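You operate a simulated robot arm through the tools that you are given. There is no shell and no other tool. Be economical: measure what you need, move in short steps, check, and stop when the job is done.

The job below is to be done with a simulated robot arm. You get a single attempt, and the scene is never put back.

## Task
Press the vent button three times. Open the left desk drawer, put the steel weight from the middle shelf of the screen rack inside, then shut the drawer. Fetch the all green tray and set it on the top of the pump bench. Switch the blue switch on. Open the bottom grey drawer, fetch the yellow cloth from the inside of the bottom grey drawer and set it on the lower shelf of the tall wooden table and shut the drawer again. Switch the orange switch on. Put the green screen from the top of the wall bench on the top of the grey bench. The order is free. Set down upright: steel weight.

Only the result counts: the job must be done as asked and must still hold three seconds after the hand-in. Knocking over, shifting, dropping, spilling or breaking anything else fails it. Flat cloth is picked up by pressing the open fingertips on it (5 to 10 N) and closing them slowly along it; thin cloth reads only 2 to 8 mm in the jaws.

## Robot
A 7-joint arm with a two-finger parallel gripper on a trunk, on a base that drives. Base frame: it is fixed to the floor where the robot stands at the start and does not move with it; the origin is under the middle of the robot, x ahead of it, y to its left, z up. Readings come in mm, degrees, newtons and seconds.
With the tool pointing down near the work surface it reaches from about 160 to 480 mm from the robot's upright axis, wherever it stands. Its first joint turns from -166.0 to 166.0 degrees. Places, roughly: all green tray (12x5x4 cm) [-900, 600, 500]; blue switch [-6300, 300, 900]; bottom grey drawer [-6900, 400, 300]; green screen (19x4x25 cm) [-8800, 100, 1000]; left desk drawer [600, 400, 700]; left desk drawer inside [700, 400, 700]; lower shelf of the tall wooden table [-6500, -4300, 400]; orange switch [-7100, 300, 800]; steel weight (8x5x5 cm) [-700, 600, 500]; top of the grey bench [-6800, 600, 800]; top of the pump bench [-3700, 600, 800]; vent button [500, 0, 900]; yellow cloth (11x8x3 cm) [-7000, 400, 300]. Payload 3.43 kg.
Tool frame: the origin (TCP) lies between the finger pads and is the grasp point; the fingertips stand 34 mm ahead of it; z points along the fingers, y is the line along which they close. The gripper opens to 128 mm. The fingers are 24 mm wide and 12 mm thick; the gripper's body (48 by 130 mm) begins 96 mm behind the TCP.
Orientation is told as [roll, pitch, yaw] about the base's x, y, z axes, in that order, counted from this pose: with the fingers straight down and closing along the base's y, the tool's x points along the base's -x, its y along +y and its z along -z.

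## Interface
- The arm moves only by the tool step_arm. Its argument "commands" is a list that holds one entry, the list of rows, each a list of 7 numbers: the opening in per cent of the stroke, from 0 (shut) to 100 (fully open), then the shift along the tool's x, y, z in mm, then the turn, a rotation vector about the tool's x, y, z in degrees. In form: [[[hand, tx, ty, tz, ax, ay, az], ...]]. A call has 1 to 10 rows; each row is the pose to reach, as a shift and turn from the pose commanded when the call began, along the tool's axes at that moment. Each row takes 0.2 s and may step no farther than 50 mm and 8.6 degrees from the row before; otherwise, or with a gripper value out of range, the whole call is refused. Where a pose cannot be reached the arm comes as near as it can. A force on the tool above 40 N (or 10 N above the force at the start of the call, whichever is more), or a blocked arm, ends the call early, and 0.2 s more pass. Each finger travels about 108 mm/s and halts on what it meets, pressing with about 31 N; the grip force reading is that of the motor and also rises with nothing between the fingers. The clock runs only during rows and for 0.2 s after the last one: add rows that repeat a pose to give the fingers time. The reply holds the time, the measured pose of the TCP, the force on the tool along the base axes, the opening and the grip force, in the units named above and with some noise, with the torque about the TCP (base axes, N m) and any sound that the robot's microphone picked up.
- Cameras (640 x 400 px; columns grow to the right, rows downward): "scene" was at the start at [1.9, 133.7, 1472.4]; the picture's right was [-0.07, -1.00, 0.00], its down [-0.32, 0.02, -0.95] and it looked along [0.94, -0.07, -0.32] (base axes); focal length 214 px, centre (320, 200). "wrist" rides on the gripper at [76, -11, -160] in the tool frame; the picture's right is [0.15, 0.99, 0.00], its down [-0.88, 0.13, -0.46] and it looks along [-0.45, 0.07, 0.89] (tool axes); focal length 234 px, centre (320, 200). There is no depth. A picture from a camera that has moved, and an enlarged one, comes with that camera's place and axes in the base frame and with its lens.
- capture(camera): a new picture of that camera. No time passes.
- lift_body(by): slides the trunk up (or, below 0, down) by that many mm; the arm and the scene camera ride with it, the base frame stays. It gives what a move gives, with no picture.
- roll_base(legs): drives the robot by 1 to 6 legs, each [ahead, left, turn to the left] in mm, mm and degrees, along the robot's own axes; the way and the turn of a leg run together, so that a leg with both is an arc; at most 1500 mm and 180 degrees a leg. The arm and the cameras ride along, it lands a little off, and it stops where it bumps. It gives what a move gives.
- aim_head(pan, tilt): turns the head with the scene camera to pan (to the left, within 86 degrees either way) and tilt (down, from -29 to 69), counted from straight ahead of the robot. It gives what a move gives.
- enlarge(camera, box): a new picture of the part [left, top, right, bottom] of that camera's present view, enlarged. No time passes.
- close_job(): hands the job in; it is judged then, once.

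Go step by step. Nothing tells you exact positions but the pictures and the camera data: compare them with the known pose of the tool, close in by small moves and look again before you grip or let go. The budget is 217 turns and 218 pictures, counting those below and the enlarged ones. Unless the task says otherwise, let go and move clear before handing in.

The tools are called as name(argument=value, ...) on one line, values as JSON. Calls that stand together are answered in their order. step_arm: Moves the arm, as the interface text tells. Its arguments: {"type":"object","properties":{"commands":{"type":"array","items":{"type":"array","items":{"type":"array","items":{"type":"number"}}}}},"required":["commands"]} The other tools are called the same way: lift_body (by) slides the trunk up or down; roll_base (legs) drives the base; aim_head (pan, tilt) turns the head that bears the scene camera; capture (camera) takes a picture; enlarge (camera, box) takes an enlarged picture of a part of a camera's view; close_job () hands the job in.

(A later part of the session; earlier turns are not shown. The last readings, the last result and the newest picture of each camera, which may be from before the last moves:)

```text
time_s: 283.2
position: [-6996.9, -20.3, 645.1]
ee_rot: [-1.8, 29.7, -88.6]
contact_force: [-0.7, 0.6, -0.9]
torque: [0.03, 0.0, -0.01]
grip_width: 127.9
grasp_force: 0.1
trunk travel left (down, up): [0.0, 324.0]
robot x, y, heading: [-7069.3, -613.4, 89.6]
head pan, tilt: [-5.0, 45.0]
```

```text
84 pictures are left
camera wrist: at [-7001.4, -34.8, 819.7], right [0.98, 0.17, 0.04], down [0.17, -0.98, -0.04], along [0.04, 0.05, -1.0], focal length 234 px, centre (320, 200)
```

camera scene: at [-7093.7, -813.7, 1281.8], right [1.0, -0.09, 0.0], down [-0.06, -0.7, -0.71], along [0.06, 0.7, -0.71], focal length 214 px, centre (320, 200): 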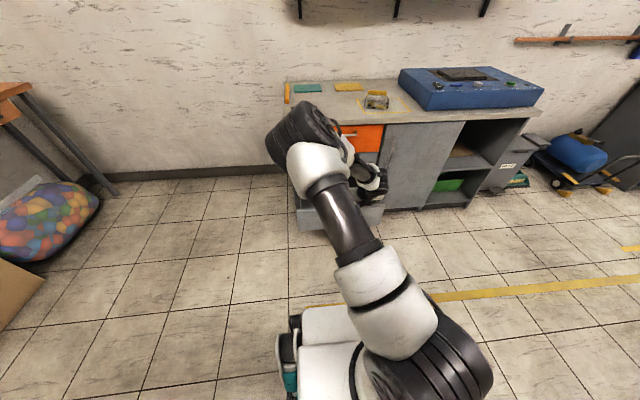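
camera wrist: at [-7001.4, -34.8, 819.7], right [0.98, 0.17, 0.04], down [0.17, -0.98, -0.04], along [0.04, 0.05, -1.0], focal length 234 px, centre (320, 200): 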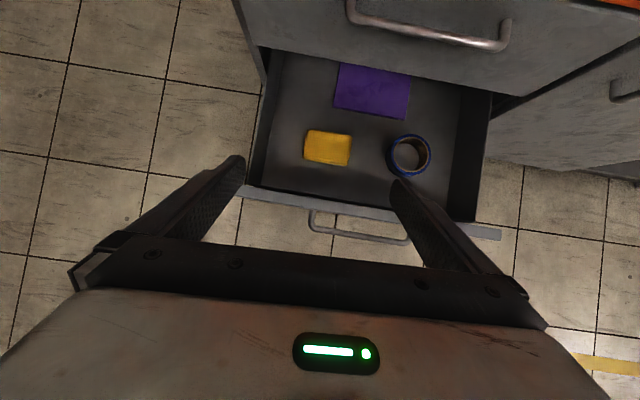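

The yellow cloth is centred near (-6986, 103) on the drawer floor (z ≈ 310), well apart from the tape. I'll drive closer and descend above it with half-open fingers.

roll_base(legs=[[110, -10, 0]])

step_arm(commands=[[[90, -20, 0, 35, 0, 0, 0], [75, -40, 0, 69, 0, 0, 0], [60, -60, 0, 104, 0, 0, 0], [60, -80, 0, 139, 0, 0, 0], [60, -99, 0, 174, 0, 0, 0], [60, -99, 0, 174, 0, 0, 0]]])

capture(camera="wrist")

capture(camera="scene")

```text
time_s: 284.4
position: [-6986.2, 88.2, 642.5]
ee_rot: [-1.7, 29.8, -88.6]
contact_force: [0.3, 0.6, -0.3]
torque: [-0.02, -0.01, 0.0]
grip_width: 128.1
grasp_force: 0.1
trunk travel left (down, up): [0.0, 324.0]
robot x, y, heading: [-7059.5, -508.5, 89.6]
head pan, tilt: [-5.0, 45.0]
```

```text
time_s: 285.8
position: [-6992.1, 86.2, 443.3]
ee_rot: [-1.8, 29.8, -88.5]
contact_force: [-0.2, -0.2, -0.3]
torque: [-0.04, 0.03, 0.02]
grip_width: 77.1
grasp_force: 0.1
trunk travel left (down, up): [0.0, 324.0]
robot x, y, heading: [-7060.2, -505.9, 89.6]
head pan, tilt: [-5.0, 45.0]
```

```text
83 pictures are left
camera wrist: at [-6996.1, 72.6, 618.9], right [0.98, 0.17, 0.04], down [0.17, -0.98, -0.04], along [0.04, 0.05, -1.0], focal length 234 px, centre (320, 200)
```

wrist: 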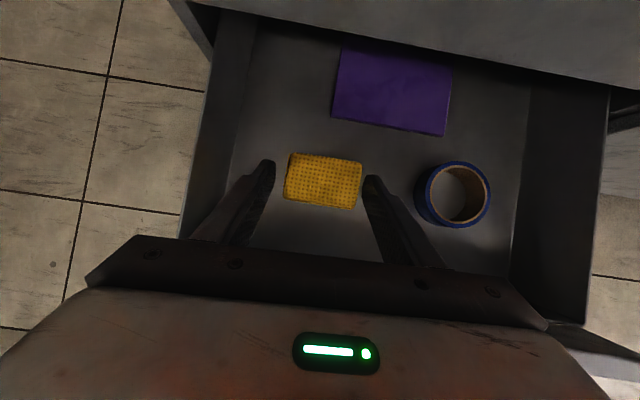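

```text
82 pictures are left
camera scene: at [-7191.7, -514.3, 1281.8], right [1.0, -0.09, 0.0], down [-0.07, -0.7, -0.71], along [0.07, 0.7, -0.71], focal length 214 px, centre (320, 200)
```

scene: 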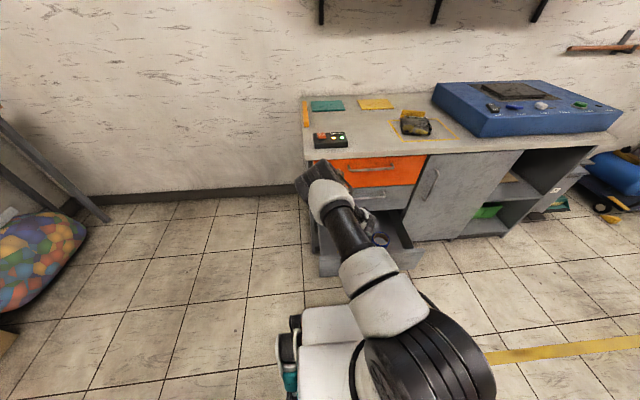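

The yellow cloth is a thick folded pad (~9×7 cm), so I'll straddle it with wide-open fingers and grip its sides. Descending carefully.

step_arm(commands=[[[80, 8, 9, 5, 0, 0, 0], [100, 8, 9, 24, 0, 0, 0], [100, -2, 9, 42, 0, 0, 0], [100, -12, 9, 59, 0, 0, 0], [100, -20, 9, 73, 0, 0, 0], [100, -20, 9, 73, 0, 0, 0]]])

capture(camera="wrist")

capture(camera="scene")

```text
time_s: 287.2
position: [-6985.0, 106.2, 368.6]
ee_rot: [-1.8, 29.7, -88.7]
contact_force: [-1.0, -0.7, 0.2]
torque: [0.01, 0.01, -0.01]
grip_width: 127.8
grasp_force: 0.1
trunk travel left (down, up): [0.0, 324.0]
robot x, y, heading: [-7062.7, -505.6, 89.8]
head pan, tilt: [-5.0, 45.0]
```

```text
81 pictures are left
camera wrist: at [-6990.3, 91.8, 545.9], right [0.99, 0.17, 0.04], down [0.17, -0.98, -0.04], along [0.04, 0.05, -1.0], focal length 234 px, centre (320, 200)
```

wrist: 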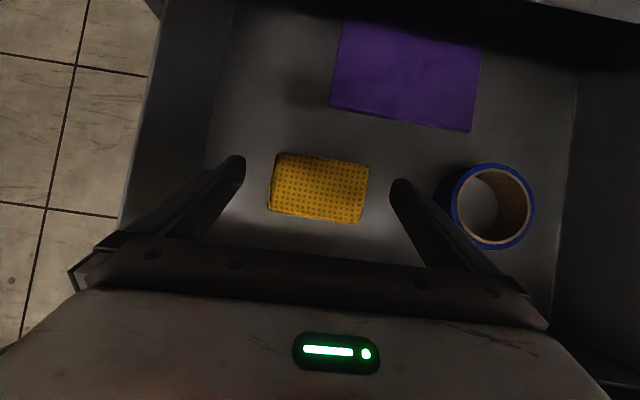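

```text
80 pictures are left
camera scene: at [-7191.7, -514.3, 1281.8], right [1.0, -0.09, 0.0], down [-0.07, -0.7, -0.71], along [0.07, 0.7, -0.71], focal length 214 px, centre (320, 200)
```

scene: 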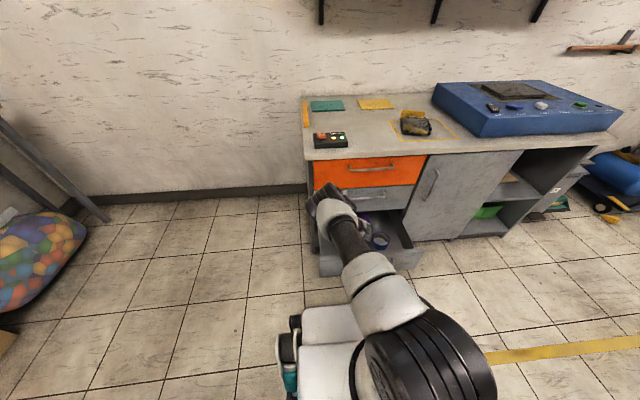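

step_arm(commands=[[[92, -1, 0, 3, 0, 0, 0], [92, -3, 0, 5, 0, 0, 0], [92, -4, 0, 8, 0, 0, 0], [92, -6, 0, 10, 0, 0, 0], [92, -7, 0, 13, 0, 0, 0], [92, -9, 0, 16, 0, 0, 0]]])

capture(camera="wrist")

```text
time_s: 288.6
position: [-6985.9, 106.2, 351.1]
ee_rot: [-1.8, 29.7, -88.6]
contact_force: [-0.6, 0.0, 0.4]
torque: [-0.01, 0.01, 0.02]
grip_width: 117.8
grasp_force: 0.1
trunk travel left (down, up): [0.0, 324.0]
robot x, y, heading: [-7056.2, -507.7, 89.7]
head pan, tilt: [-5.0, 45.0]
```

```text
79 pictures are left
camera wrist: at [-6990.8, 92.1, 527.1], right [0.98, 0.17, 0.05], down [0.17, -0.98, -0.04], along [0.04, 0.05, -1.0], focal length 234 px, centre (320, 200)
```

wrist: 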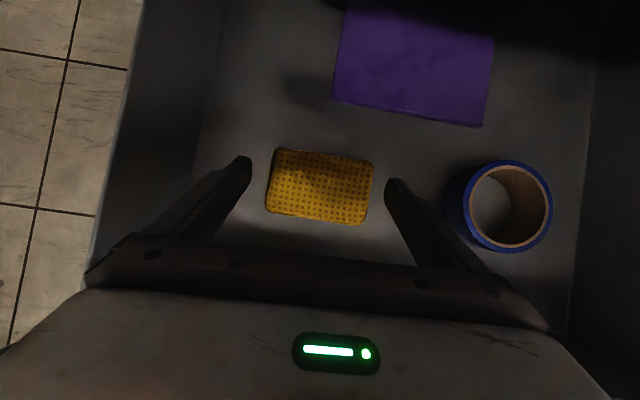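

step_arm(commands=[[[92, -1, 0, 2, 0, 0, 0], [92, -2, 0, 4, 0, 0, 0], [92, -3, 0, 6, 0, 0, 0], [92, -4, 0, 8, 0, 0, 0], [92, -5, 0, 9, 0, 0, 0], [92, -6, 0, 11, 0, 0, 0], [92, -7, 0, 12, 0, 0, 0], [92, -8, 0, 14, 0, 0, 0]]])

capture(camera="wrist")

```text
time_s: 290.4
position: [-6986.8, 106.7, 335.7]
ee_rot: [-1.8, 29.7, -88.5]
contact_force: [0.3, -0.4, 0.3]
torque: [0.01, 0.02, -0.02]
grip_width: 117.7
grasp_force: 0.0
trunk travel left (down, up): [0.0, 324.0]
robot x, y, heading: [-7055.7, -506.8, 89.8]
head pan, tilt: [-5.0, 45.0]
```

```text
78 pictures are left
camera wrist: at [-6990.7, 92.1, 511.7], right [0.98, 0.17, 0.05], down [0.17, -0.98, -0.04], along [0.04, 0.05, -1.0], focal length 234 px, centre (320, 200)
```

wrist: 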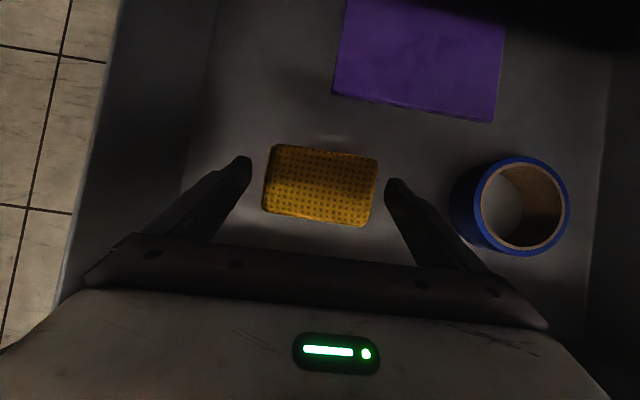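

step_arm(commands=[[[92, -1, 0, 2, 0, 0, 0], [92, -2, 0, 4, 0, 0, 0], [92, -3, 0, 5, 0, 0, 0], [92, -4, 0, 7, 0, 0, 0], [92, -5, 0, 9, 0, 0, 0], [92, -6, 0, 10, 0, 0, 0]]])

```text
time_s: 291.8
position: [-6986.3, 106.7, 323.8]
ee_rot: [-1.7, 29.6, -88.6]
contact_force: [0.4, 0.4, -0.8]
torque: [0.01, -0.02, 0.03]
grip_width: 117.6
grasp_force: 0.1
trunk travel left (down, up): [0.0, 324.0]
robot x, y, heading: [-7055.3, -507.3, 89.7]
head pan, tilt: [-5.0, 45.0]
```

step_arm(commands=[[[92, -1, 0, 2, 0, 0, 0], [92, -2, 0, 4, 0, 0, 0], [92, -3, 0, 5, 0, 0, 0], [92, -4, 0, 7, 0, 0, 0], [92, -5, 0, 9, 0, 0, 0], [92, -6, 0, 10, 0, 0, 0]]])

capture(camera="wrist")

```text
time_s: 293.2
position: [-6985.9, 105.4, 310.9]
ee_rot: [-1.8, 29.7, -88.8]
contact_force: [-0.2, 0.2, 0.6]
torque: [-0.01, -0.01, -0.02]
grip_width: 118.1
grasp_force: 0.0
trunk travel left (down, up): [0.0, 324.0]
robot x, y, heading: [-7060.9, -509.1, 89.7]
head pan, tilt: [-5.0, 45.0]
```

```text
77 pictures are left
camera wrist: at [-6990.8, 91.4, 488.2], right [0.99, 0.17, 0.04], down [0.17, -0.98, -0.04], along [0.04, 0.05, -1.0], focal length 234 px, centre (320, 200)
```

wrist: 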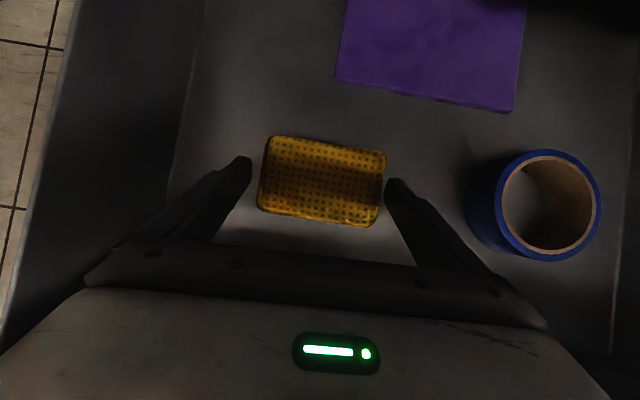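

The cloth is ~11 cm wide and the tips are at its top level now. I'll open fully, centre and go down further.

step_arm(commands=[[[100, 0, 3, 0, 0, 0, 0], [100, -2, 3, 3, 0, 0, 0], [100, -4, 3, 6, 0, 0, 0], [100, -5, 3, 9, 0, 0, 0], [100, -7, 3, 12, 0, 0, 0], [100, -9, 3, 15, 0, 0, 0], [100, -10, 3, 17, 0, 0, 0]]])

capture(camera="wrist")

```text
time_s: 294.9
position: [-6984.1, 114.2, 299.4]
ee_rot: [-1.7, 30.5, -88.4]
contact_force: [0.0, 1.1, 15.3]
torque: [0.23, -0.98, -0.1]
grip_width: 127.5
grasp_force: 0.0
trunk travel left (down, up): [0.0, 324.0]
robot x, y, heading: [-7055.2, -504.4, 89.6]
head pan, tilt: [-5.0, 45.0]
stopped in row 7: the force on the tool passed its limit at 42 N (the readings are from after the stop); the commanded pose is now the measured one
```

```text
76 pictures are left
camera wrist: at [-6989.4, 96.8, 475.2], right [0.98, 0.17, 0.05], down [0.17, -0.98, -0.06], along [0.04, 0.06, -1.0], focal length 234 px, centre (320, 200)
```

wrist: 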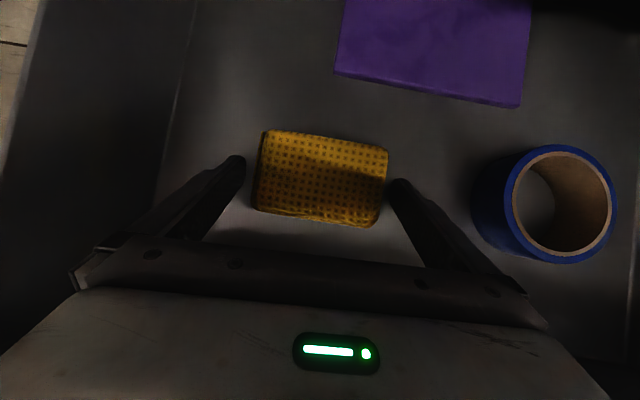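

The tips reached the floor (z ≈ 263). I'll lift a hair and close slowly on the cloth's ends.

step_arm(commands=[[[100, 1, 0, -2, 0, 0, 0], [95, 1, 0, -2, 0, 0, 0], [90, 1, 0, -2, 0, 0, 0], [85, 1, 0, -2, 0, 0, 0], [80, 1, 0, -2, 0, 0, 0], [75, 1, 0, -2, 0, 0, 0], [70, 1, 0, -2, 0, 0, 0], [65, 1, 0, -2, 0, 0, 0]]])

capture(camera="wrist")

```text
time_s: 296.7
position: [-6983.4, 110.9, 299.8]
ee_rot: [-1.7, 30.2, -88.5]
contact_force: [3.3, 0.0, 6.4]
torque: [0.07, -0.54, -0.14]
grip_width: 109.5
grasp_force: 31.3
trunk travel left (down, up): [0.0, 324.0]
robot x, y, heading: [-7059.8, -505.8, 89.8]
head pan, tilt: [-5.0, 45.0]
```

```text
75 pictures are left
camera wrist: at [-6988.8, 95.2, 475.2], right [0.98, 0.17, 0.05], down [0.17, -0.98, -0.05], along [0.04, 0.06, -1.0], focal length 234 px, centre (320, 200)
```

wrist: 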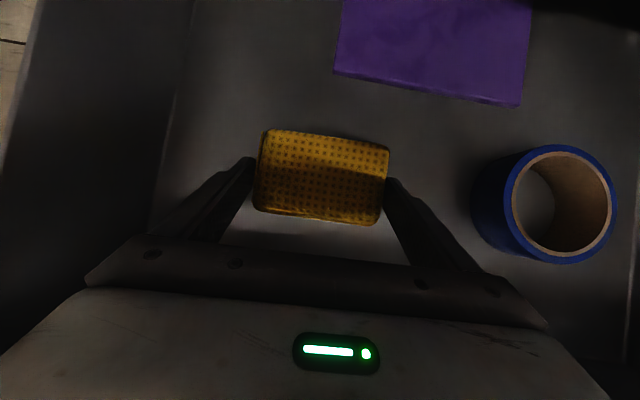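

It's firm at 109.5 mm. I'll lift slowly and check.

step_arm(commands=[[[50, 1, 0, -3, 0, 0, 0], [50, 4, 0, -7, 0, 0, 0], [50, 8, 0, -14, 0, 0, 0], [50, 14, 0, -24, 0, 0, 0], [50, 22, 0, -38, 0, 0, 0]]])

capture(camera="wrist")

```text
time_s: 297.9
position: [-6982.7, 111.7, 344.0]
ee_rot: [-1.8, 30.2, -88.4]
contact_force: [-0.6, -0.1, -0.7]
torque: [-0.02, 0.01, -0.02]
grip_width: 109.1
grasp_force: 30.9
trunk travel left (down, up): [0.0, 324.0]
robot x, y, heading: [-7056.3, -507.8, 89.8]
head pan, tilt: [-5.0, 45.0]
```

```text
74 pictures are left
camera wrist: at [-6987.4, 96.5, 520.0], right [0.98, 0.17, 0.05], down [0.17, -0.98, -0.05], along [0.04, 0.06, -1.0], focal length 234 px, centre (320, 200)
```

wrist: 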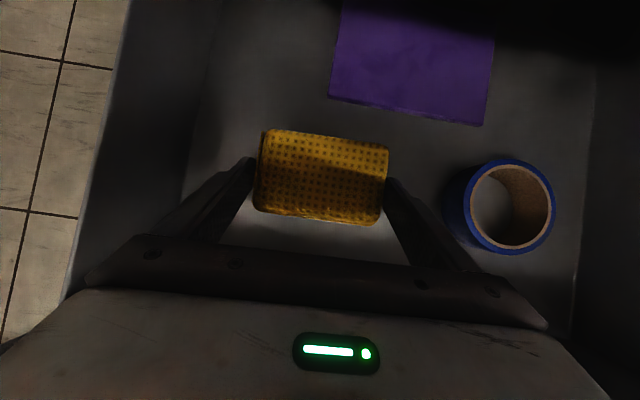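

The cloth is lifted cleanly. I'll raise it out of the drawer and back away.

step_arm(commands=[[[50, 22, 0, -38, 0, 0, 0], [50, 44, 0, -76, 0, 0, 0], [50, 66, 0, -114, 0, 0, 0], [50, 88, 0, -152, 0, 0, 0], [50, 110, 0, -190, 0, 0, 0], [50, 132, 0, -228, 0, 0, 0], [50, 153, 0, -265, 0, 0, 0]]])

roll_base(legs=[[-450, 0, 0]])

aim_head(pan=-80, tilt=20)

capture(camera="scene")

```text
time_s: 299.5
position: [-6974.3, 110.0, 648.6]
ee_rot: [-1.7, 30.1, -88.5]
contact_force: [-0.9, 0.2, 0.5]
torque: [-0.01, -0.02, 0.01]
grip_width: 109.3
grasp_force: 31.6
trunk travel left (down, up): [0.0, 324.0]
robot x, y, heading: [-7055.5, -507.4, 89.8]
head pan, tilt: [-5.0, 45.0]
```

```text
time_s: 302.2
position: [-6976.2, -341.6, 649.6]
ee_rot: [-1.8, 30.1, -88.4]
contact_force: [-0.3, 0.5, -1.0]
torque: [0.0, 0.0, 0.0]
grip_width: 109.4
grasp_force: 31.5
trunk travel left (down, up): [0.0, 324.0]
robot x, y, heading: [-7060.5, -960.8, 89.4]
head pan, tilt: [-5.0, 45.0]
```

```text
time_s: 303.7
position: [-6975.9, -341.2, 650.7]
ee_rot: [-1.7, 30.1, -88.6]
contact_force: [0.9, 0.0, -1.0]
torque: [-0.01, -0.01, 0.0]
grip_width: 109.0
grasp_force: 31.0
trunk travel left (down, up): [0.0, 324.0]
robot x, y, heading: [-7059.3, -956.1, 89.5]
head pan, tilt: [-80.0, 20.0]
```

```text
73 pictures are left
camera scene: at [-7110.2, -1030.8, 1320.5], right [0.17, -0.99, 0.0], down [-0.34, -0.06, -0.94], along [0.93, 0.16, -0.34], focal length 214 px, centre (320, 200)
```

scene: 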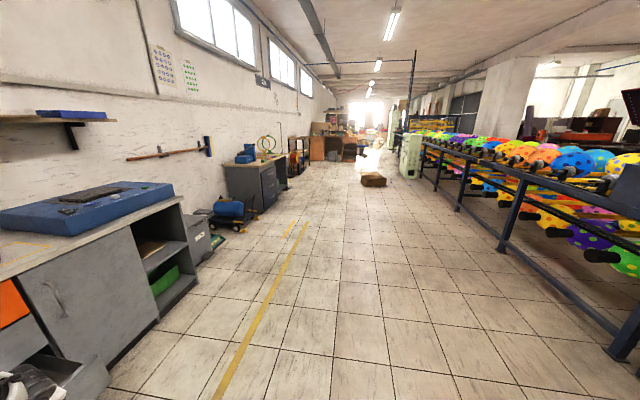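

The target table lies behind me to the south. I'll turn around to face it and look.

roll_base(legs=[[-150, 0, 0], [0, 0, 180]])

aim_head(pan=20, tilt=12)

capture(camera="scene")

```text
time_s: 312.6
position: [-7149.8, -1724.4, 649.3]
ee_rot: [-1.5, 30.2, 91.2]
contact_force: [0.6, -0.1, -0.4]
torque: [0.02, -0.02, -0.02]
grip_width: 108.8
grasp_force: 30.8
trunk travel left (down, up): [0.0, 324.0]
robot x, y, heading: [-7062.6, -1108.0, -91.1]
head pan, tilt: [-80.0, 20.0]
```

```text
time_s: 314.4
position: [-7148.8, -1726.2, 649.7]
ee_rot: [-1.7, 30.1, 91.3]
contact_force: [0.3, -0.3, -0.3]
torque: [0.04, 0.01, 0.0]
grip_width: 108.7
grasp_force: 30.8
trunk travel left (down, up): [0.0, 324.0]
robot x, y, heading: [-7065.8, -1107.3, -90.7]
head pan, tilt: [20.0, 12.0]
```

```text
72 pictures are left
camera scene: at [-6890.6, -1107.8, 1333.5], right [-0.94, -0.33, 0.0], down [-0.07, 0.2, -0.98], along [0.32, -0.92, -0.21], focal length 214 px, centre (320, 200)
```

scene: 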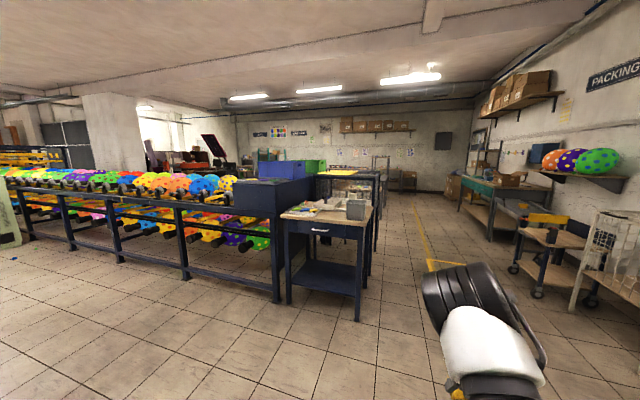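

enlarge(camera="scene", box=[250, 140, 450, 265])

```text
3.20 times, centred on (350, 202) of scene
camera zoom: at [-6890.6, -1107.8, 1333.5], right [-0.94, -0.33, 0.0], down [-0.07, 0.2, -0.98], along [0.32, -0.92, -0.21], focal length 686 px, centre (224, 192)
```

zoom: 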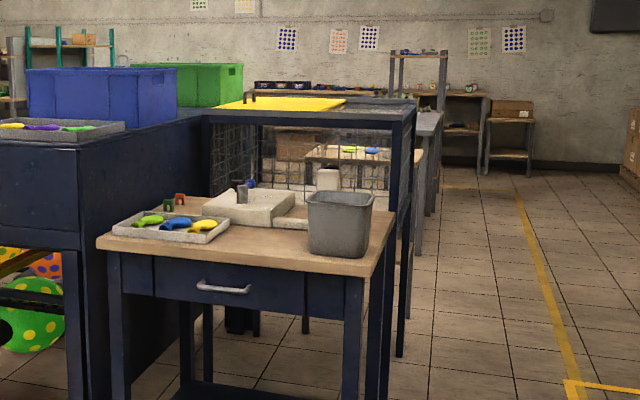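

The table at (-6500, -4300) is farther down the aisle. I'll drive ahead along the aisle, keeping to the right.

roll_base(legs=[[0, -200, 0.8], [1450, 0, 0], [500, 0, 0]])

aim_head(pan=35, tilt=20)

capture(camera="scene")

```text
time_s: 326.3
position: [-7261.5, -3706.0, 649.8]
ee_rot: [-1.7, 30.1, 94.0]
contact_force: [0.1, -0.1, 0.2]
torque: [0.01, 0.03, 0.01]
grip_width: 108.9
grasp_force: 30.8
trunk travel left (down, up): [0.0, 324.0]
robot x, y, heading: [-7209.5, -3084.7, -87.9]
head pan, tilt: [20.0, 12.0]
```

```text
time_s: 327.1
position: [-7262.0, -3706.5, 651.2]
ee_rot: [-1.7, 30.0, 94.1]
contact_force: [-0.3, -0.5, -1.0]
torque: [0.03, 0.0, -0.01]
grip_width: 108.8
grasp_force: 31.1
trunk travel left (down, up): [0.0, 324.0]
robot x, y, heading: [-7208.2, -3085.4, -87.9]
head pan, tilt: [35.0, 20.0]
```

```text
70 pictures are left
camera scene: at [-7014.9, -3064.3, 1320.5], right [-0.8, -0.61, 0.0], down [-0.21, 0.27, -0.94], along [0.57, -0.75, -0.34], focal length 214 px, centre (320, 200)
```

scene: 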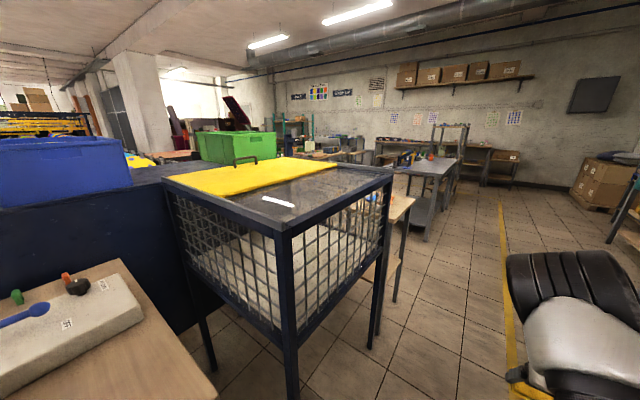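

The pale wooden table with a lower shelf, just beyond the wire cage, matches the target. I'll move right for room, drive level with it, and turn to face it.

roll_base(legs=[[0, -300, -2], [1160, 0, 0], [0, 0, 90]])

aim_head(pan=0, tilt=30)

capture(camera="scene")

```text
time_s: 340.0
position: [-6890.4, -4339.3, 649.4]
ee_rot: [-1.6, 30.1, -178.5]
contact_force: [-0.4, -0.6, -0.3]
torque: [0.02, 0.0, 0.0]
grip_width: 108.6
grasp_force: 31.2
trunk travel left (down, up): [0.0, 324.0]
robot x, y, heading: [-7508.1, -4256.7, -0.5]
head pan, tilt: [35.0, 20.0]
```

```text
time_s: 341.0
position: [-6889.3, -4338.4, 648.4]
ee_rot: [-1.7, 30.1, -178.6]
contact_force: [-0.9, 0.5, 0.0]
torque: [-0.02, -0.01, 0.04]
grip_width: 108.7
grasp_force: 31.0
trunk travel left (down, up): [0.0, 324.0]
robot x, y, heading: [-7502.7, -4256.8, -0.5]
head pan, tilt: [0.0, 30.0]
```

```text
69 pictures are left
camera scene: at [-7506.2, -4114.8, 1304.5], right [-0.01, -1.0, 0.0], down [-0.5, 0.0, -0.87], along [0.87, 0.0, -0.5], focal length 214 px, centre (320, 200)
```

scene: 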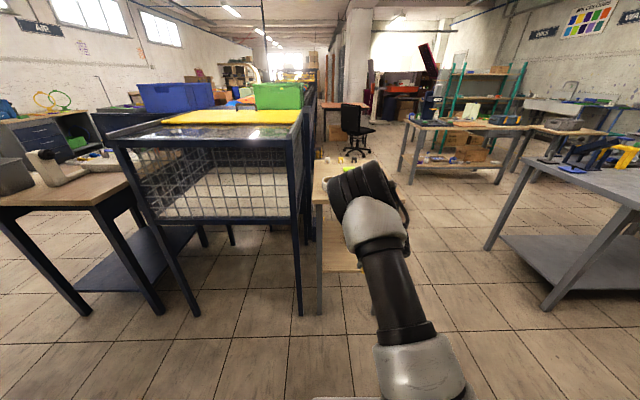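

roll_base(legs=[[90, 70, 0.5]])

capture(camera="wrist")

enlarge(camera="scene", box=[280, 130, 440, 330])

```text
time_s: 342.4
position: [-6798.8, -4264.0, 650.1]
ee_rot: [-1.7, 30.1, -178.1]
contact_force: [-1.1, -0.1, -0.5]
torque: [-0.01, -0.02, -0.01]
grip_width: 108.9
grasp_force: 30.8
trunk travel left (down, up): [0.0, 324.0]
robot x, y, heading: [-7418.1, -4184.3, 0.3]
head pan, tilt: [0.0, 30.0]
```

```text
68 pictures are left
camera wrist: at [-6812.8, -4259.4, 826.3], right [0.17, -0.98, 0.05], down [-0.98, -0.18, -0.05], along [0.06, -0.04, -1.0], focal length 234 px, centre (320, 200)
```

wrist: 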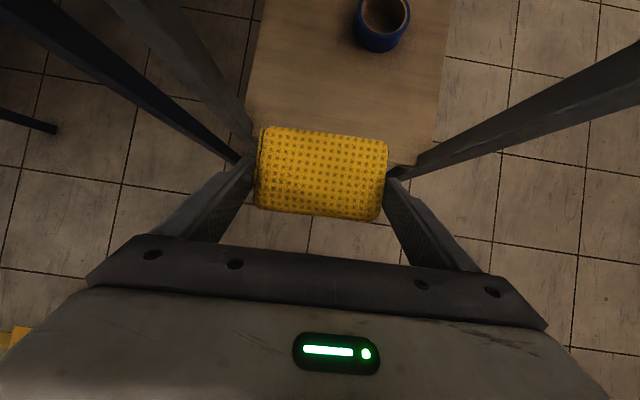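

```text
2.00 times, centred on (360, 230) of scene
camera zoom: at [-7417.4, -4045.3, 1304.5], right [0.0, -1.0, 0.0], down [-0.5, 0.0, -0.87], along [0.87, 0.0, -0.5], focal length 429 px, centre (240, 140)
```

zoom: 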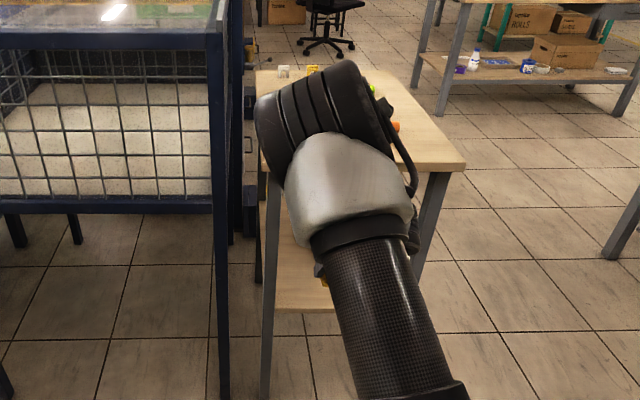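

The shelf is ahead, with a roll farther back on it. To keep elbow and forearm clear of the table top, I'll reduce the pitch to ~48° and lower the hand here in front of the table.

step_arm(commands=[[[50, 0, 0, 0, 0, 6, 0], [50, 0, 0, 0, 0, 12, 0], [50, 0, 0, 0, 0, 12, 0]]])

step_arm(commands=[[[50, -25, 0, 28, 0, 0, 0], [50, -50, 0, 56, 0, 0, 0], [50, -75, 0, 84, 0, 0, 0], [50, -100, 0, 112, 0, 0, 0]]])

capture(camera="wrist")

capture(camera="scene")

```text
time_s: 343.1
position: [-6798.7, -4265.1, 649.3]
ee_rot: [-1.9, 42.1, -178.5]
contact_force: [-0.1, -0.1, -0.2]
torque: [-0.01, 0.0, -0.02]
grip_width: 108.4
grasp_force: 31.5
trunk travel left (down, up): [0.0, 324.0]
robot x, y, heading: [-7412.2, -4184.0, 0.3]
head pan, tilt: [0.0, 30.0]
```

```text
time_s: 344.1
position: [-6796.5, -4260.7, 497.7]
ee_rot: [-2.0, 42.2, -178.4]
contact_force: [-0.2, -0.6, -0.9]
torque: [-0.02, 0.05, 0.01]
grip_width: 108.7
grasp_force: 30.9
trunk travel left (down, up): [0.0, 324.0]
robot x, y, heading: [-7418.0, -4184.8, 0.1]
head pan, tilt: [0.0, 30.0]
```

```text
66 pictures are left
camera wrist: at [-6846.9, -4257.6, 667.9], right [0.16, -0.98, 0.07], down [-0.95, -0.17, -0.26], along [0.27, -0.03, -0.96], focal length 234 px, centre (320, 200)
```

wrist: 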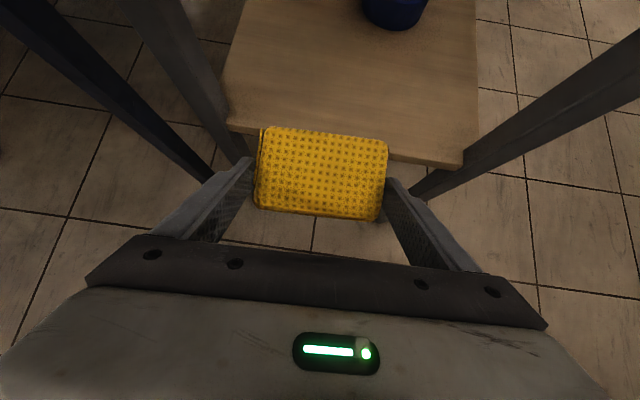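

```text
65 pictures are left
camera scene: at [-7417.6, -4045.3, 1304.5], right [0.0, -1.0, 0.0], down [-0.5, 0.0, -0.87], along [0.87, 0.0, -0.5], focal length 214 px, centre (320, 200)
```

scene: 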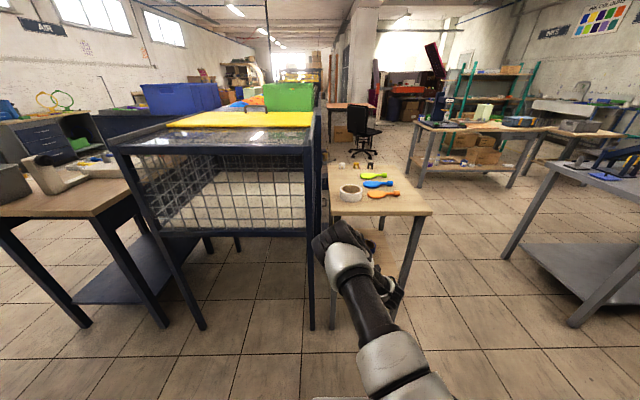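

Geometry check: elbow and forearm stay behind the table's front edge. I'll drive forward so the cloth is over the shelf, then look.

roll_base(legs=[[160, -15, 0]])

capture(camera="wrist")

capture(camera="scene")

```text
time_s: 345.6
position: [-6638.7, -4275.5, 498.7]
ee_rot: [-2.0, 42.1, -178.5]
contact_force: [0.3, -0.2, -0.7]
torque: [0.0, 0.03, 0.02]
grip_width: 108.6
grasp_force: 30.9
trunk travel left (down, up): [0.0, 324.0]
robot x, y, heading: [-7255.9, -4200.9, 0.1]
head pan, tilt: [0.0, 30.0]
```

```text
64 pictures are left
camera wrist: at [-6687.7, -4272.2, 667.8], right [0.16, -0.98, 0.07], down [-0.95, -0.17, -0.26], along [0.26, -0.03, -0.96], focal length 234 px, centre (320, 200)
```

wrist: 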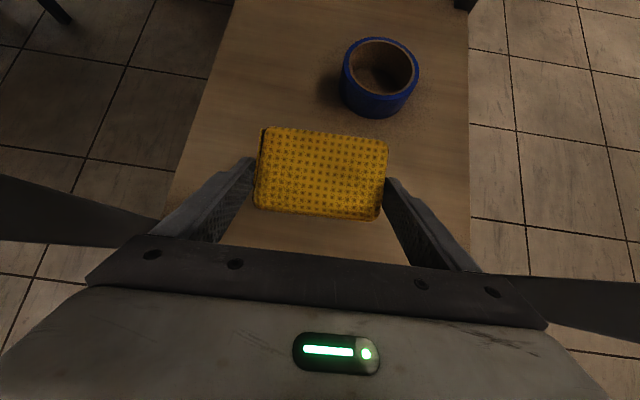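

```text
63 pictures are left
camera scene: at [-7258.0, -4059.9, 1304.5], right [0.0, -1.0, 0.0], down [-0.5, 0.0, -0.87], along [0.87, 0.0, -0.5], focal length 214 px, centre (320, 200)
```

scene: 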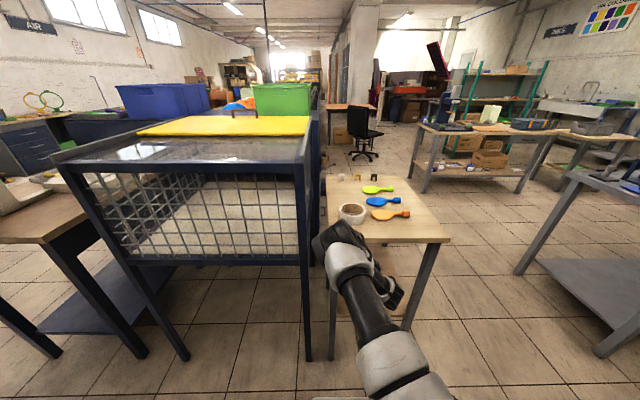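

The cloth hangs over the middle of the shelf, about 10 cm short of the roll. I'll lower slowly until it touches.

step_arm(commands=[[[50, -7, 0, 7, 0, 0, 0], [50, -13, 0, 15, 0, 0, 0], [50, -20, 0, 22, 0, 0, 0], [50, -25, 0, 28, 0, 0, 0], [50, -29, 0, 32, 0, 0, 0], [50, -32, 0, 36, 0, 0, 0], [50, -35, 0, 39, 0, 0, 0], [50, -38, 0, 42, 0, 0, 0], [50, -40, 0, 45, 0, 0, 0]]])

```text
time_s: 347.6
position: [-6636.2, -4274.5, 440.0]
ee_rot: [-1.9, 42.2, -178.5]
contact_force: [-6.0, 1.3, 13.6]
torque: [-0.74, 0.29, -0.29]
grip_width: 109.0
grasp_force: 30.5
trunk travel left (down, up): [0.0, 324.0]
robot x, y, heading: [-7257.4, -4201.6, 0.0]
head pan, tilt: [0.0, 30.0]
```

Contact. I'll open the fingers slowly and check.

step_arm(commands=[[[86, 0, 0, 0, 0, 0, 0], [89, 0, 0, 0, 0, 0, 0], [93, 0, 0, 0, 0, 0, 0], [97, 0, 0, 0, 0, 0, 0], [100, 0, 0, 0, 0, 0, 0], [100, 0, 0, 0, 0, 0, 0]]])

capture(camera="wrist")

```text
time_s: 349.0
position: [-6638.3, -4274.8, 438.0]
ee_rot: [-2.0, 42.1, -178.5]
contact_force: [-0.4, -0.2, 0.2]
torque: [0.02, 0.01, 0.03]
grip_width: 128.1
grasp_force: 0.2
trunk travel left (down, up): [0.0, 324.0]
robot x, y, heading: [-7259.1, -4203.7, 0.1]
head pan, tilt: [0.0, 30.0]
```

```text
62 pictures are left
camera wrist: at [-6687.0, -4271.0, 607.7], right [0.16, -0.98, 0.07], down [-0.95, -0.17, -0.26], along [0.27, -0.03, -0.96], focal length 234 px, centre (320, 200)
```

wrist: 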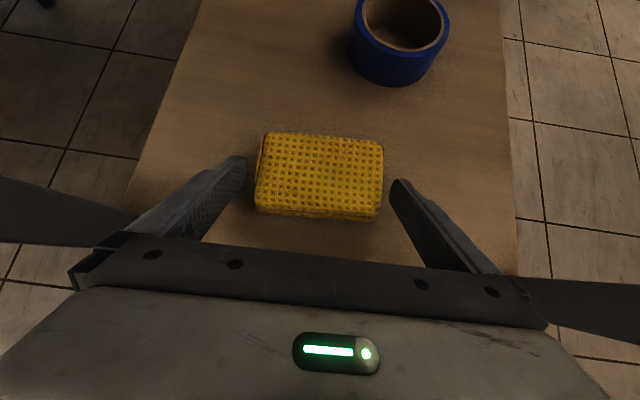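

The cloth lies flat on the shelf. I'll lift clear and back out.

step_arm(commands=[[[100, 7, 0, -7, 0, 0, 0], [100, 20, 0, -22, 0, 0, 0], [100, 40, 0, -45, 0, 0, 0]]])

roll_base(legs=[[-300, 0, 0]])

capture(camera="wrist")

```text
time_s: 349.8
position: [-6638.6, -4276.4, 498.8]
ee_rot: [-2.0, 42.1, -178.5]
contact_force: [0.1, -0.4, -0.2]
torque: [0.02, -0.02, 0.01]
grip_width: 128.2
grasp_force: 0.1
trunk travel left (down, up): [0.0, 324.0]
robot x, y, heading: [-7257.8, -4200.6, 0.1]
head pan, tilt: [0.0, 30.0]
```

```text
time_s: 351.8
position: [-6940.9, -4279.7, 499.1]
ee_rot: [-2.0, 42.1, -178.8]
contact_force: [0.6, 0.7, -0.6]
torque: [0.0, -0.03, 0.0]
grip_width: 127.9
grasp_force: 0.1
trunk travel left (down, up): [0.0, 324.0]
robot x, y, heading: [-7560.0, -4198.6, -0.5]
head pan, tilt: [0.0, 30.0]
```

```text
61 pictures are left
camera wrist: at [-6990.5, -4275.4, 668.7], right [0.15, -0.99, 0.07], down [-0.95, -0.16, -0.26], along [0.26, -0.03, -0.96], focal length 234 px, centre (320, 200)
```

wrist: 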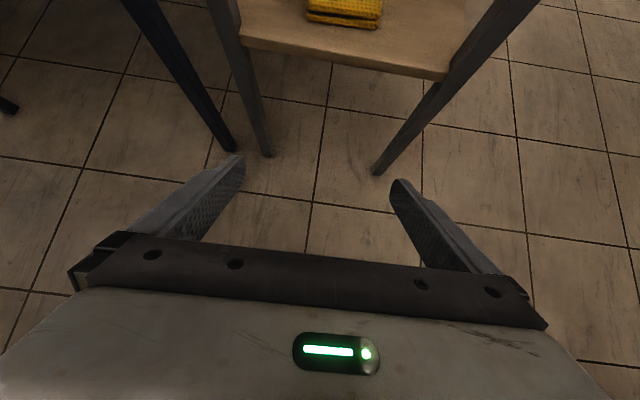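

The cloth is placed well. Now back to the grey bench to shut the bottom drawer: turn north and drive up the aisle.

roll_base(legs=[[0, 0, 90.5], [1300, 0, 0], [1300, 0, 0]])

step_arm(commands=[[[60, -14, 0, 16, 0, 0, 0], [20, -29, 0, 32, 0, 0, 0], [0, -29, 0, 32, 0, 0, 0], [0, -29, 0, 32, 0, 0, 0]]])

```text
time_s: 368.4
position: [-7481.4, -1010.0, 500.3]
ee_rot: [-2.0, 42.1, -89.1]
contact_force: [0.5, -0.7, -0.6]
torque: [0.0, 0.03, 0.03]
grip_width: 128.1
grasp_force: 0.0
trunk travel left (down, up): [0.0, 324.0]
robot x, y, heading: [-7567.5, -1630.3, 89.4]
head pan, tilt: [0.0, 30.0]
```

```text
time_s: 369.4
position: [-7483.9, -1010.2, 456.6]
ee_rot: [-2.0, 42.1, -89.1]
contact_force: [-0.7, 0.6, 0.0]
torque: [0.0, -0.03, -0.02]
grip_width: 0.1
grasp_force: 30.4
trunk travel left (down, up): [0.0, 324.0]
robot x, y, heading: [-7564.6, -1626.3, 89.4]
head pan, tilt: [0.0, 30.0]
```

roll_base(legs=[[0, -590, 0.6], [790, 0, 0]])

capture(camera="wrist")

```text
time_s: 379.5
position: [-6907.2, -203.1, 457.4]
ee_rot: [-2.0, 42.1, -88.1]
contact_force: [-0.5, 0.2, 0.2]
torque: [0.01, -0.01, 0.0]
grip_width: 0.1
grasp_force: 31.4
trunk travel left (down, up): [0.0, 324.0]
robot x, y, heading: [-6976.7, -822.3, 90.7]
head pan, tilt: [0.0, 30.0]
```

```text
60 pictures are left
camera wrist: at [-6909.9, -255.6, 626.6], right [0.98, 0.16, 0.07], down [0.18, -0.95, -0.26], along [0.03, 0.27, -0.96], focal length 234 px, centre (320, 200)
```

wrist: 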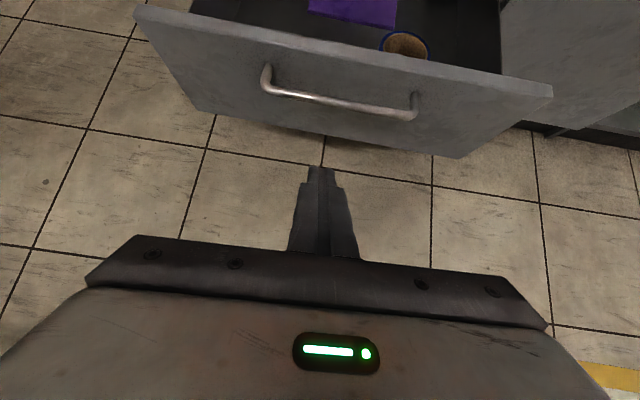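

The closed fingertips face the panel above its handle. I'll push by driving forward in portions.

step_arm(commands=[[[0, -5, 0, 6, 0, 0, 0], [0, -5, 0, 6, 0, 0, 0]]])

roll_base(legs=[[120, 0, 0]])

roll_base(legs=[[120, 0, 0]])

capture(camera="wrist")

```text
time_s: 380.1
position: [-6907.8, -202.4, 449.3]
ee_rot: [-2.0, 42.1, -88.1]
contact_force: [0.2, 0.2, -0.1]
torque: [0.01, -0.04, -0.01]
grip_width: 0.4
grasp_force: 31.1
trunk travel left (down, up): [0.0, 324.0]
robot x, y, heading: [-6976.5, -820.5, 90.9]
head pan, tilt: [0.0, 30.0]
```

```text
time_s: 381.3
position: [-6910.0, -84.1, 449.9]
ee_rot: [-2.0, 42.1, -88.0]
contact_force: [0.2, 0.3, -0.2]
torque: [0.03, 0.02, 0.02]
grip_width: 0.0
grasp_force: 31.1
trunk travel left (down, up): [0.0, 324.0]
robot x, y, heading: [-6979.6, -704.9, 90.5]
head pan, tilt: [0.0, 30.0]
```

```text
time_s: 382.5
position: [-6912.3, 34.3, 449.7]
ee_rot: [-2.1, 42.1, -88.0]
contact_force: [-0.2, 0.3, -0.1]
torque: [0.01, -0.04, 0.01]
grip_width: 0.0
grasp_force: 31.3
trunk travel left (down, up): [0.0, 324.0]
robot x, y, heading: [-6980.9, -584.1, 90.5]
head pan, tilt: [0.0, 30.0]
```

```text
59 pictures are left
camera wrist: at [-6914.5, -17.4, 618.6], right [0.98, 0.17, 0.07], down [0.18, -0.95, -0.26], along [0.03, 0.27, -0.96], focal length 234 px, centre (320, 200)
```

wrist: 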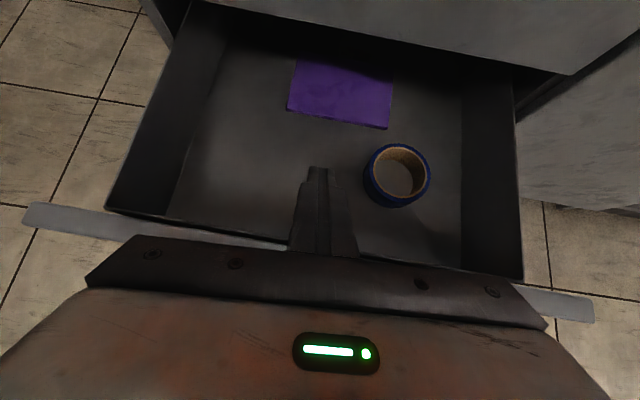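

The fingers passed above the panel, whose top is lower than I thought; nothing was touched. I'll raise slightly, back out, and go lower to push beneath the handle.

step_arm(commands=[[[0, 10, 0, -11, 0, 0, 0], [0, 20, 0, -22, 0, 0, 0]]])

roll_base(legs=[[-240, 0, 0]])

step_arm(commands=[[[0, -25, 10, 28, 0, 0, 0], [0, -50, 20, 56, 0, 0, 0], [0, -75, 25, 84, 0, 0, 0], [0, -82, 25, 92, 0, 0, 0]]])

capture(camera="wrist")

```text
time_s: 383.1
position: [-6910.7, 34.1, 479.4]
ee_rot: [-2.0, 42.1, -88.0]
contact_force: [-0.7, -0.6, -0.5]
torque: [0.02, 0.01, -0.02]
grip_width: 0.0
grasp_force: 30.8
trunk travel left (down, up): [0.0, 324.0]
robot x, y, heading: [-6978.6, -581.8, 90.9]
head pan, tilt: [0.0, 30.0]
```

```text
time_s: 384.9
position: [-6907.6, -206.0, 478.3]
ee_rot: [-2.0, 42.1, -88.0]
contact_force: [0.5, 0.0, -0.8]
torque: [0.01, -0.03, 0.04]
grip_width: 0.0
grasp_force: 30.9
trunk travel left (down, up): [0.0, 324.0]
robot x, y, heading: [-6978.8, -825.4, 90.7]
head pan, tilt: [0.0, 30.0]
```

```text
time_s: 385.9
position: [-6885.6, -204.5, 354.4]
ee_rot: [-2.0, 42.2, -88.1]
contact_force: [0.3, -0.1, 0.2]
torque: [-0.02, 0.0, 0.01]
grip_width: 0.4
grasp_force: 31.4
trunk travel left (down, up): [0.0, 324.0]
robot x, y, heading: [-6975.8, -824.2, 91.0]
head pan, tilt: [0.0, 30.0]
```

```text
58 pictures are left
camera wrist: at [-6888.5, -256.8, 523.9], right [0.98, 0.17, 0.07], down [0.18, -0.95, -0.26], along [0.03, 0.27, -0.96], focal length 234 px, centre (320, 200)
```

wrist: 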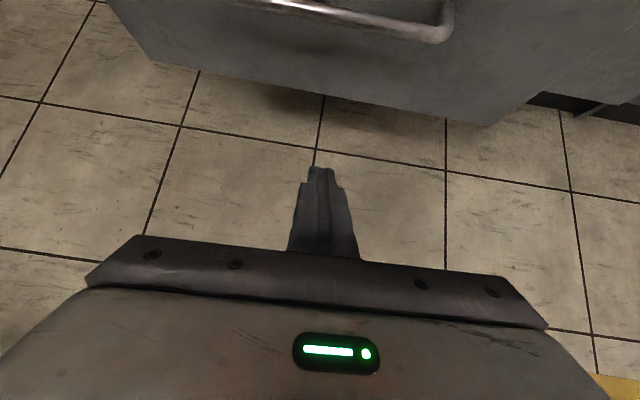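

The panel spans z≈286–420 here. I'll lower a bit more so the hand clears the handle, then push.

step_arm(commands=[[[0, -10, 0, 12, 0, 0, 0], [0, -10, 0, 12, 0, 0, 0]]])

roll_base(legs=[[110, 0, -1]])

roll_base(legs=[[80, 0, 0]])

capture(camera="wrist")

```text
time_s: 386.5
position: [-6886.7, -204.5, 338.8]
ee_rot: [-2.0, 42.2, -88.0]
contact_force: [-1.1, -0.8, 0.1]
torque: [-0.03, -0.01, -0.01]
grip_width: 0.0
grasp_force: 31.2
trunk travel left (down, up): [0.0, 324.0]
robot x, y, heading: [-6981.3, -827.7, 90.7]
head pan, tilt: [0.0, 30.0]
```

```text
time_s: 387.7
position: [-6874.8, -98.5, 339.8]
ee_rot: [-2.0, 42.1, -89.0]
contact_force: [-0.4, 0.0, 0.3]
torque: [0.01, 0.03, -0.03]
grip_width: 0.1
grasp_force: 30.7
trunk travel left (down, up): [0.0, 324.0]
robot x, y, heading: [-6977.4, -720.4, 89.6]
head pan, tilt: [0.0, 30.0]
```

```text
time_s: 388.8
position: [-6876.8, -19.4, 338.9]
ee_rot: [-2.0, 42.1, -89.0]
contact_force: [0.6, -0.3, 0.4]
torque: [0.0, 0.02, -0.02]
grip_width: 0.1
grasp_force: 31.2
trunk travel left (down, up): [0.0, 324.0]
robot x, y, heading: [-6976.1, -639.0, 89.9]
head pan, tilt: [0.0, 30.0]
```

```text
57 pictures are left
camera wrist: at [-6879.8, -70.9, 508.9], right [0.99, 0.15, 0.07], down [0.16, -0.95, -0.26], along [0.03, 0.26, -0.96], focal length 234 px, centre (320, 200)
```

wrist: 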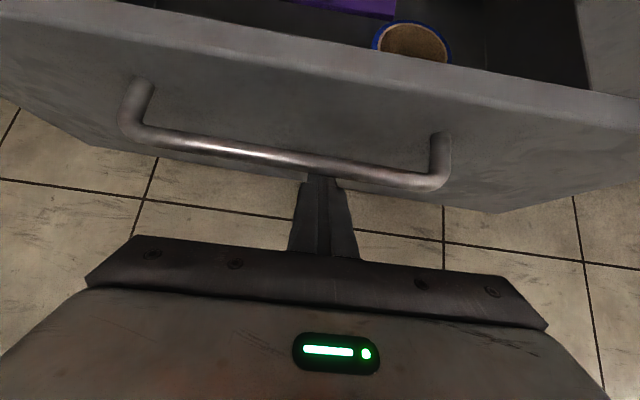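

The drawer moves in with the push. I'll continue and finish with the arm.

roll_base(legs=[[90, 0, 0]])

roll_base(legs=[[70, 0, 0]])

step_arm(commands=[[[0, 7, 0, 7, 0, 0, 0], [0, 15, 0, 13, 0, 0, 0], [0, 22, 0, 20, 0, 0, 0], [0, 30, 0, 27, 0, 0, 0], [0, 37, 0, 33, 0, 0, 0], [0, 43, 0, 39, 0, 0, 0], [0, 48, 0, 43, 0, 0, 0], [0, 53, 0, 47, 0, 0, 0]]])

capture(camera="wrist")

```text
time_s: 389.9
position: [-6875.6, 70.9, 339.7]
ee_rot: [-1.9, 42.1, -88.9]
contact_force: [0.2, -0.2, 0.4]
torque: [0.01, 0.0, 0.0]
grip_width: 0.0
grasp_force: 30.2
trunk travel left (down, up): [0.0, 324.0]
robot x, y, heading: [-6974.7, -549.9, 89.8]
head pan, tilt: [0.0, 30.0]
```

```text
time_s: 390.9
position: [-6875.7, 141.1, 340.0]
ee_rot: [-1.9, 42.0, -89.0]
contact_force: [0.4, 0.6, 0.4]
torque: [0.04, -0.02, 0.04]
grip_width: 0.0
grasp_force: 30.4
trunk travel left (down, up): [0.0, 324.0]
robot x, y, heading: [-6976.5, -477.9, 89.9]
head pan, tilt: [0.0, 30.0]
```

```text
time_s: 392.6
position: [-6876.5, 200.0, 334.6]
ee_rot: [-1.7, 41.6, -89.0]
contact_force: [-1.2, 0.1, 0.8]
torque: [-0.03, 0.01, -0.02]
grip_width: 0.0
grasp_force: 30.8
trunk travel left (down, up): [0.0, 324.0]
robot x, y, heading: [-6974.6, -479.9, 89.9]
head pan, tilt: [0.0, 30.0]
stopped in row 8: the force on the tool passed its limit at 72 N (the readings are from after the stop); the commanded pose is now the measured one
```

```text
56 pictures are left
camera wrist: at [-6880.1, 149.9, 504.2], right [0.99, 0.15, 0.07], down [0.16, -0.96, -0.24], along [0.03, 0.25, -0.97], focal length 234 px, centre (320, 200)
```

wrist: 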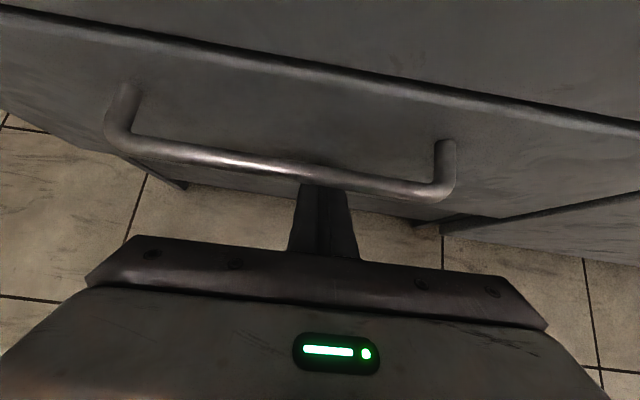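

The bottom drawer is fully shut, flush with the one above. Now to the green screen: back off, raise the trunk and turn toward the wall bench.

roll_base(legs=[[-320, 0, 0]])

lift_body(by=324)

step_arm(commands=[[[0, 27, 0, -30, 0, 0, 0], [0, 54, 0, -60, 0, 0, 0], [0, 81, 0, -90, 0, 0, 0], [0, 108, 0, -120, 0, 0, 0], [0, 134, 0, -149, 0, 0, 0], [0, 161, 0, -178, 0, 0, 0], [0, 188, 0, -208, 0, 0, 0]]])

roll_base(legs=[[0, 0, 90], [800, 0, 0]])

aim_head(pan=-30, tilt=25)

capture(camera="scene")

```text
time_s: 394.7
position: [-6875.6, -122.8, 333.5]
ee_rot: [-1.8, 41.6, -89.3]
contact_force: [0.1, 0.6, 1.0]
torque: [-0.01, 0.01, 0.0]
grip_width: 0.2
grasp_force: 31.1
trunk travel left (down, up): [0.0, 324.0]
robot x, y, heading: [-6980.8, -800.8, 89.7]
head pan, tilt: [0.0, 30.0]
```

```text
time_s: 397.9
position: [-6874.9, -122.4, 657.7]
ee_rot: [-1.8, 41.4, -89.1]
contact_force: [-0.4, -0.5, -0.1]
torque: [-0.01, -0.01, 0.02]
grip_width: 0.0
grasp_force: 31.2
trunk travel left (down, up): [-324.0, 0.0]
robot x, y, heading: [-6980.8, -800.2, 89.6]
head pan, tilt: [0.0, 30.0]
```

```text
time_s: 399.5
position: [-6869.9, -121.0, 938.7]
ee_rot: [-1.8, 41.4, -89.1]
contact_force: [0.5, -0.1, -0.7]
torque: [0.01, 0.0, 0.0]
grip_width: 0.0
grasp_force: 31.5
trunk travel left (down, up): [-324.0, 0.0]
robot x, y, heading: [-6982.3, -800.7, 89.6]
head pan, tilt: [0.0, 30.0]
```

```text
time_s: 407.8
position: [-8465.6, -677.5, 937.1]
ee_rot: [-1.9, 41.5, 0.4]
contact_force: [0.0, -0.2, -1.0]
torque: [-0.02, -0.01, 0.0]
grip_width: 0.0
grasp_force: 31.4
trunk travel left (down, up): [-324.0, 0.0]
robot x, y, heading: [-7784.3, -791.7, 179.1]
head pan, tilt: [0.0, 30.0]
```

```text
time_s: 408.7
position: [-8465.0, -677.4, 937.2]
ee_rot: [-1.8, 41.5, 0.4]
contact_force: [0.4, 0.7, -0.4]
torque: [-0.01, 0.0, -0.01]
grip_width: 0.1
grasp_force: 30.6
trunk travel left (down, up): [-324.0, 0.0]
robot x, y, heading: [-7784.8, -793.4, 179.3]
head pan, tilt: [-30.0, 25.0]
```

```text
55 pictures are left
camera scene: at [-7776.5, -884.3, 1636.4], right [0.51, 0.86, 0.0], down [0.36, -0.22, -0.91], along [-0.78, 0.47, -0.42], focal length 214 px, centre (320, 200)
```

scene: 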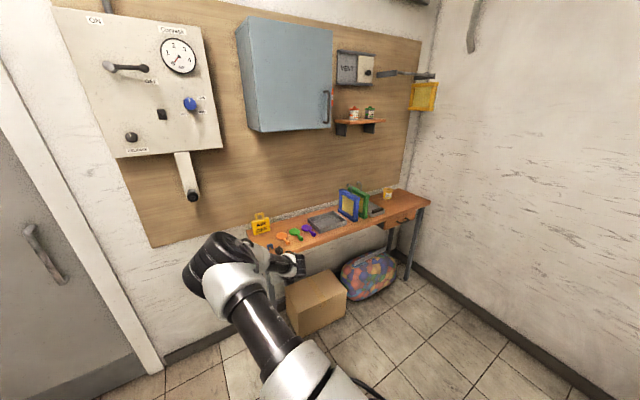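

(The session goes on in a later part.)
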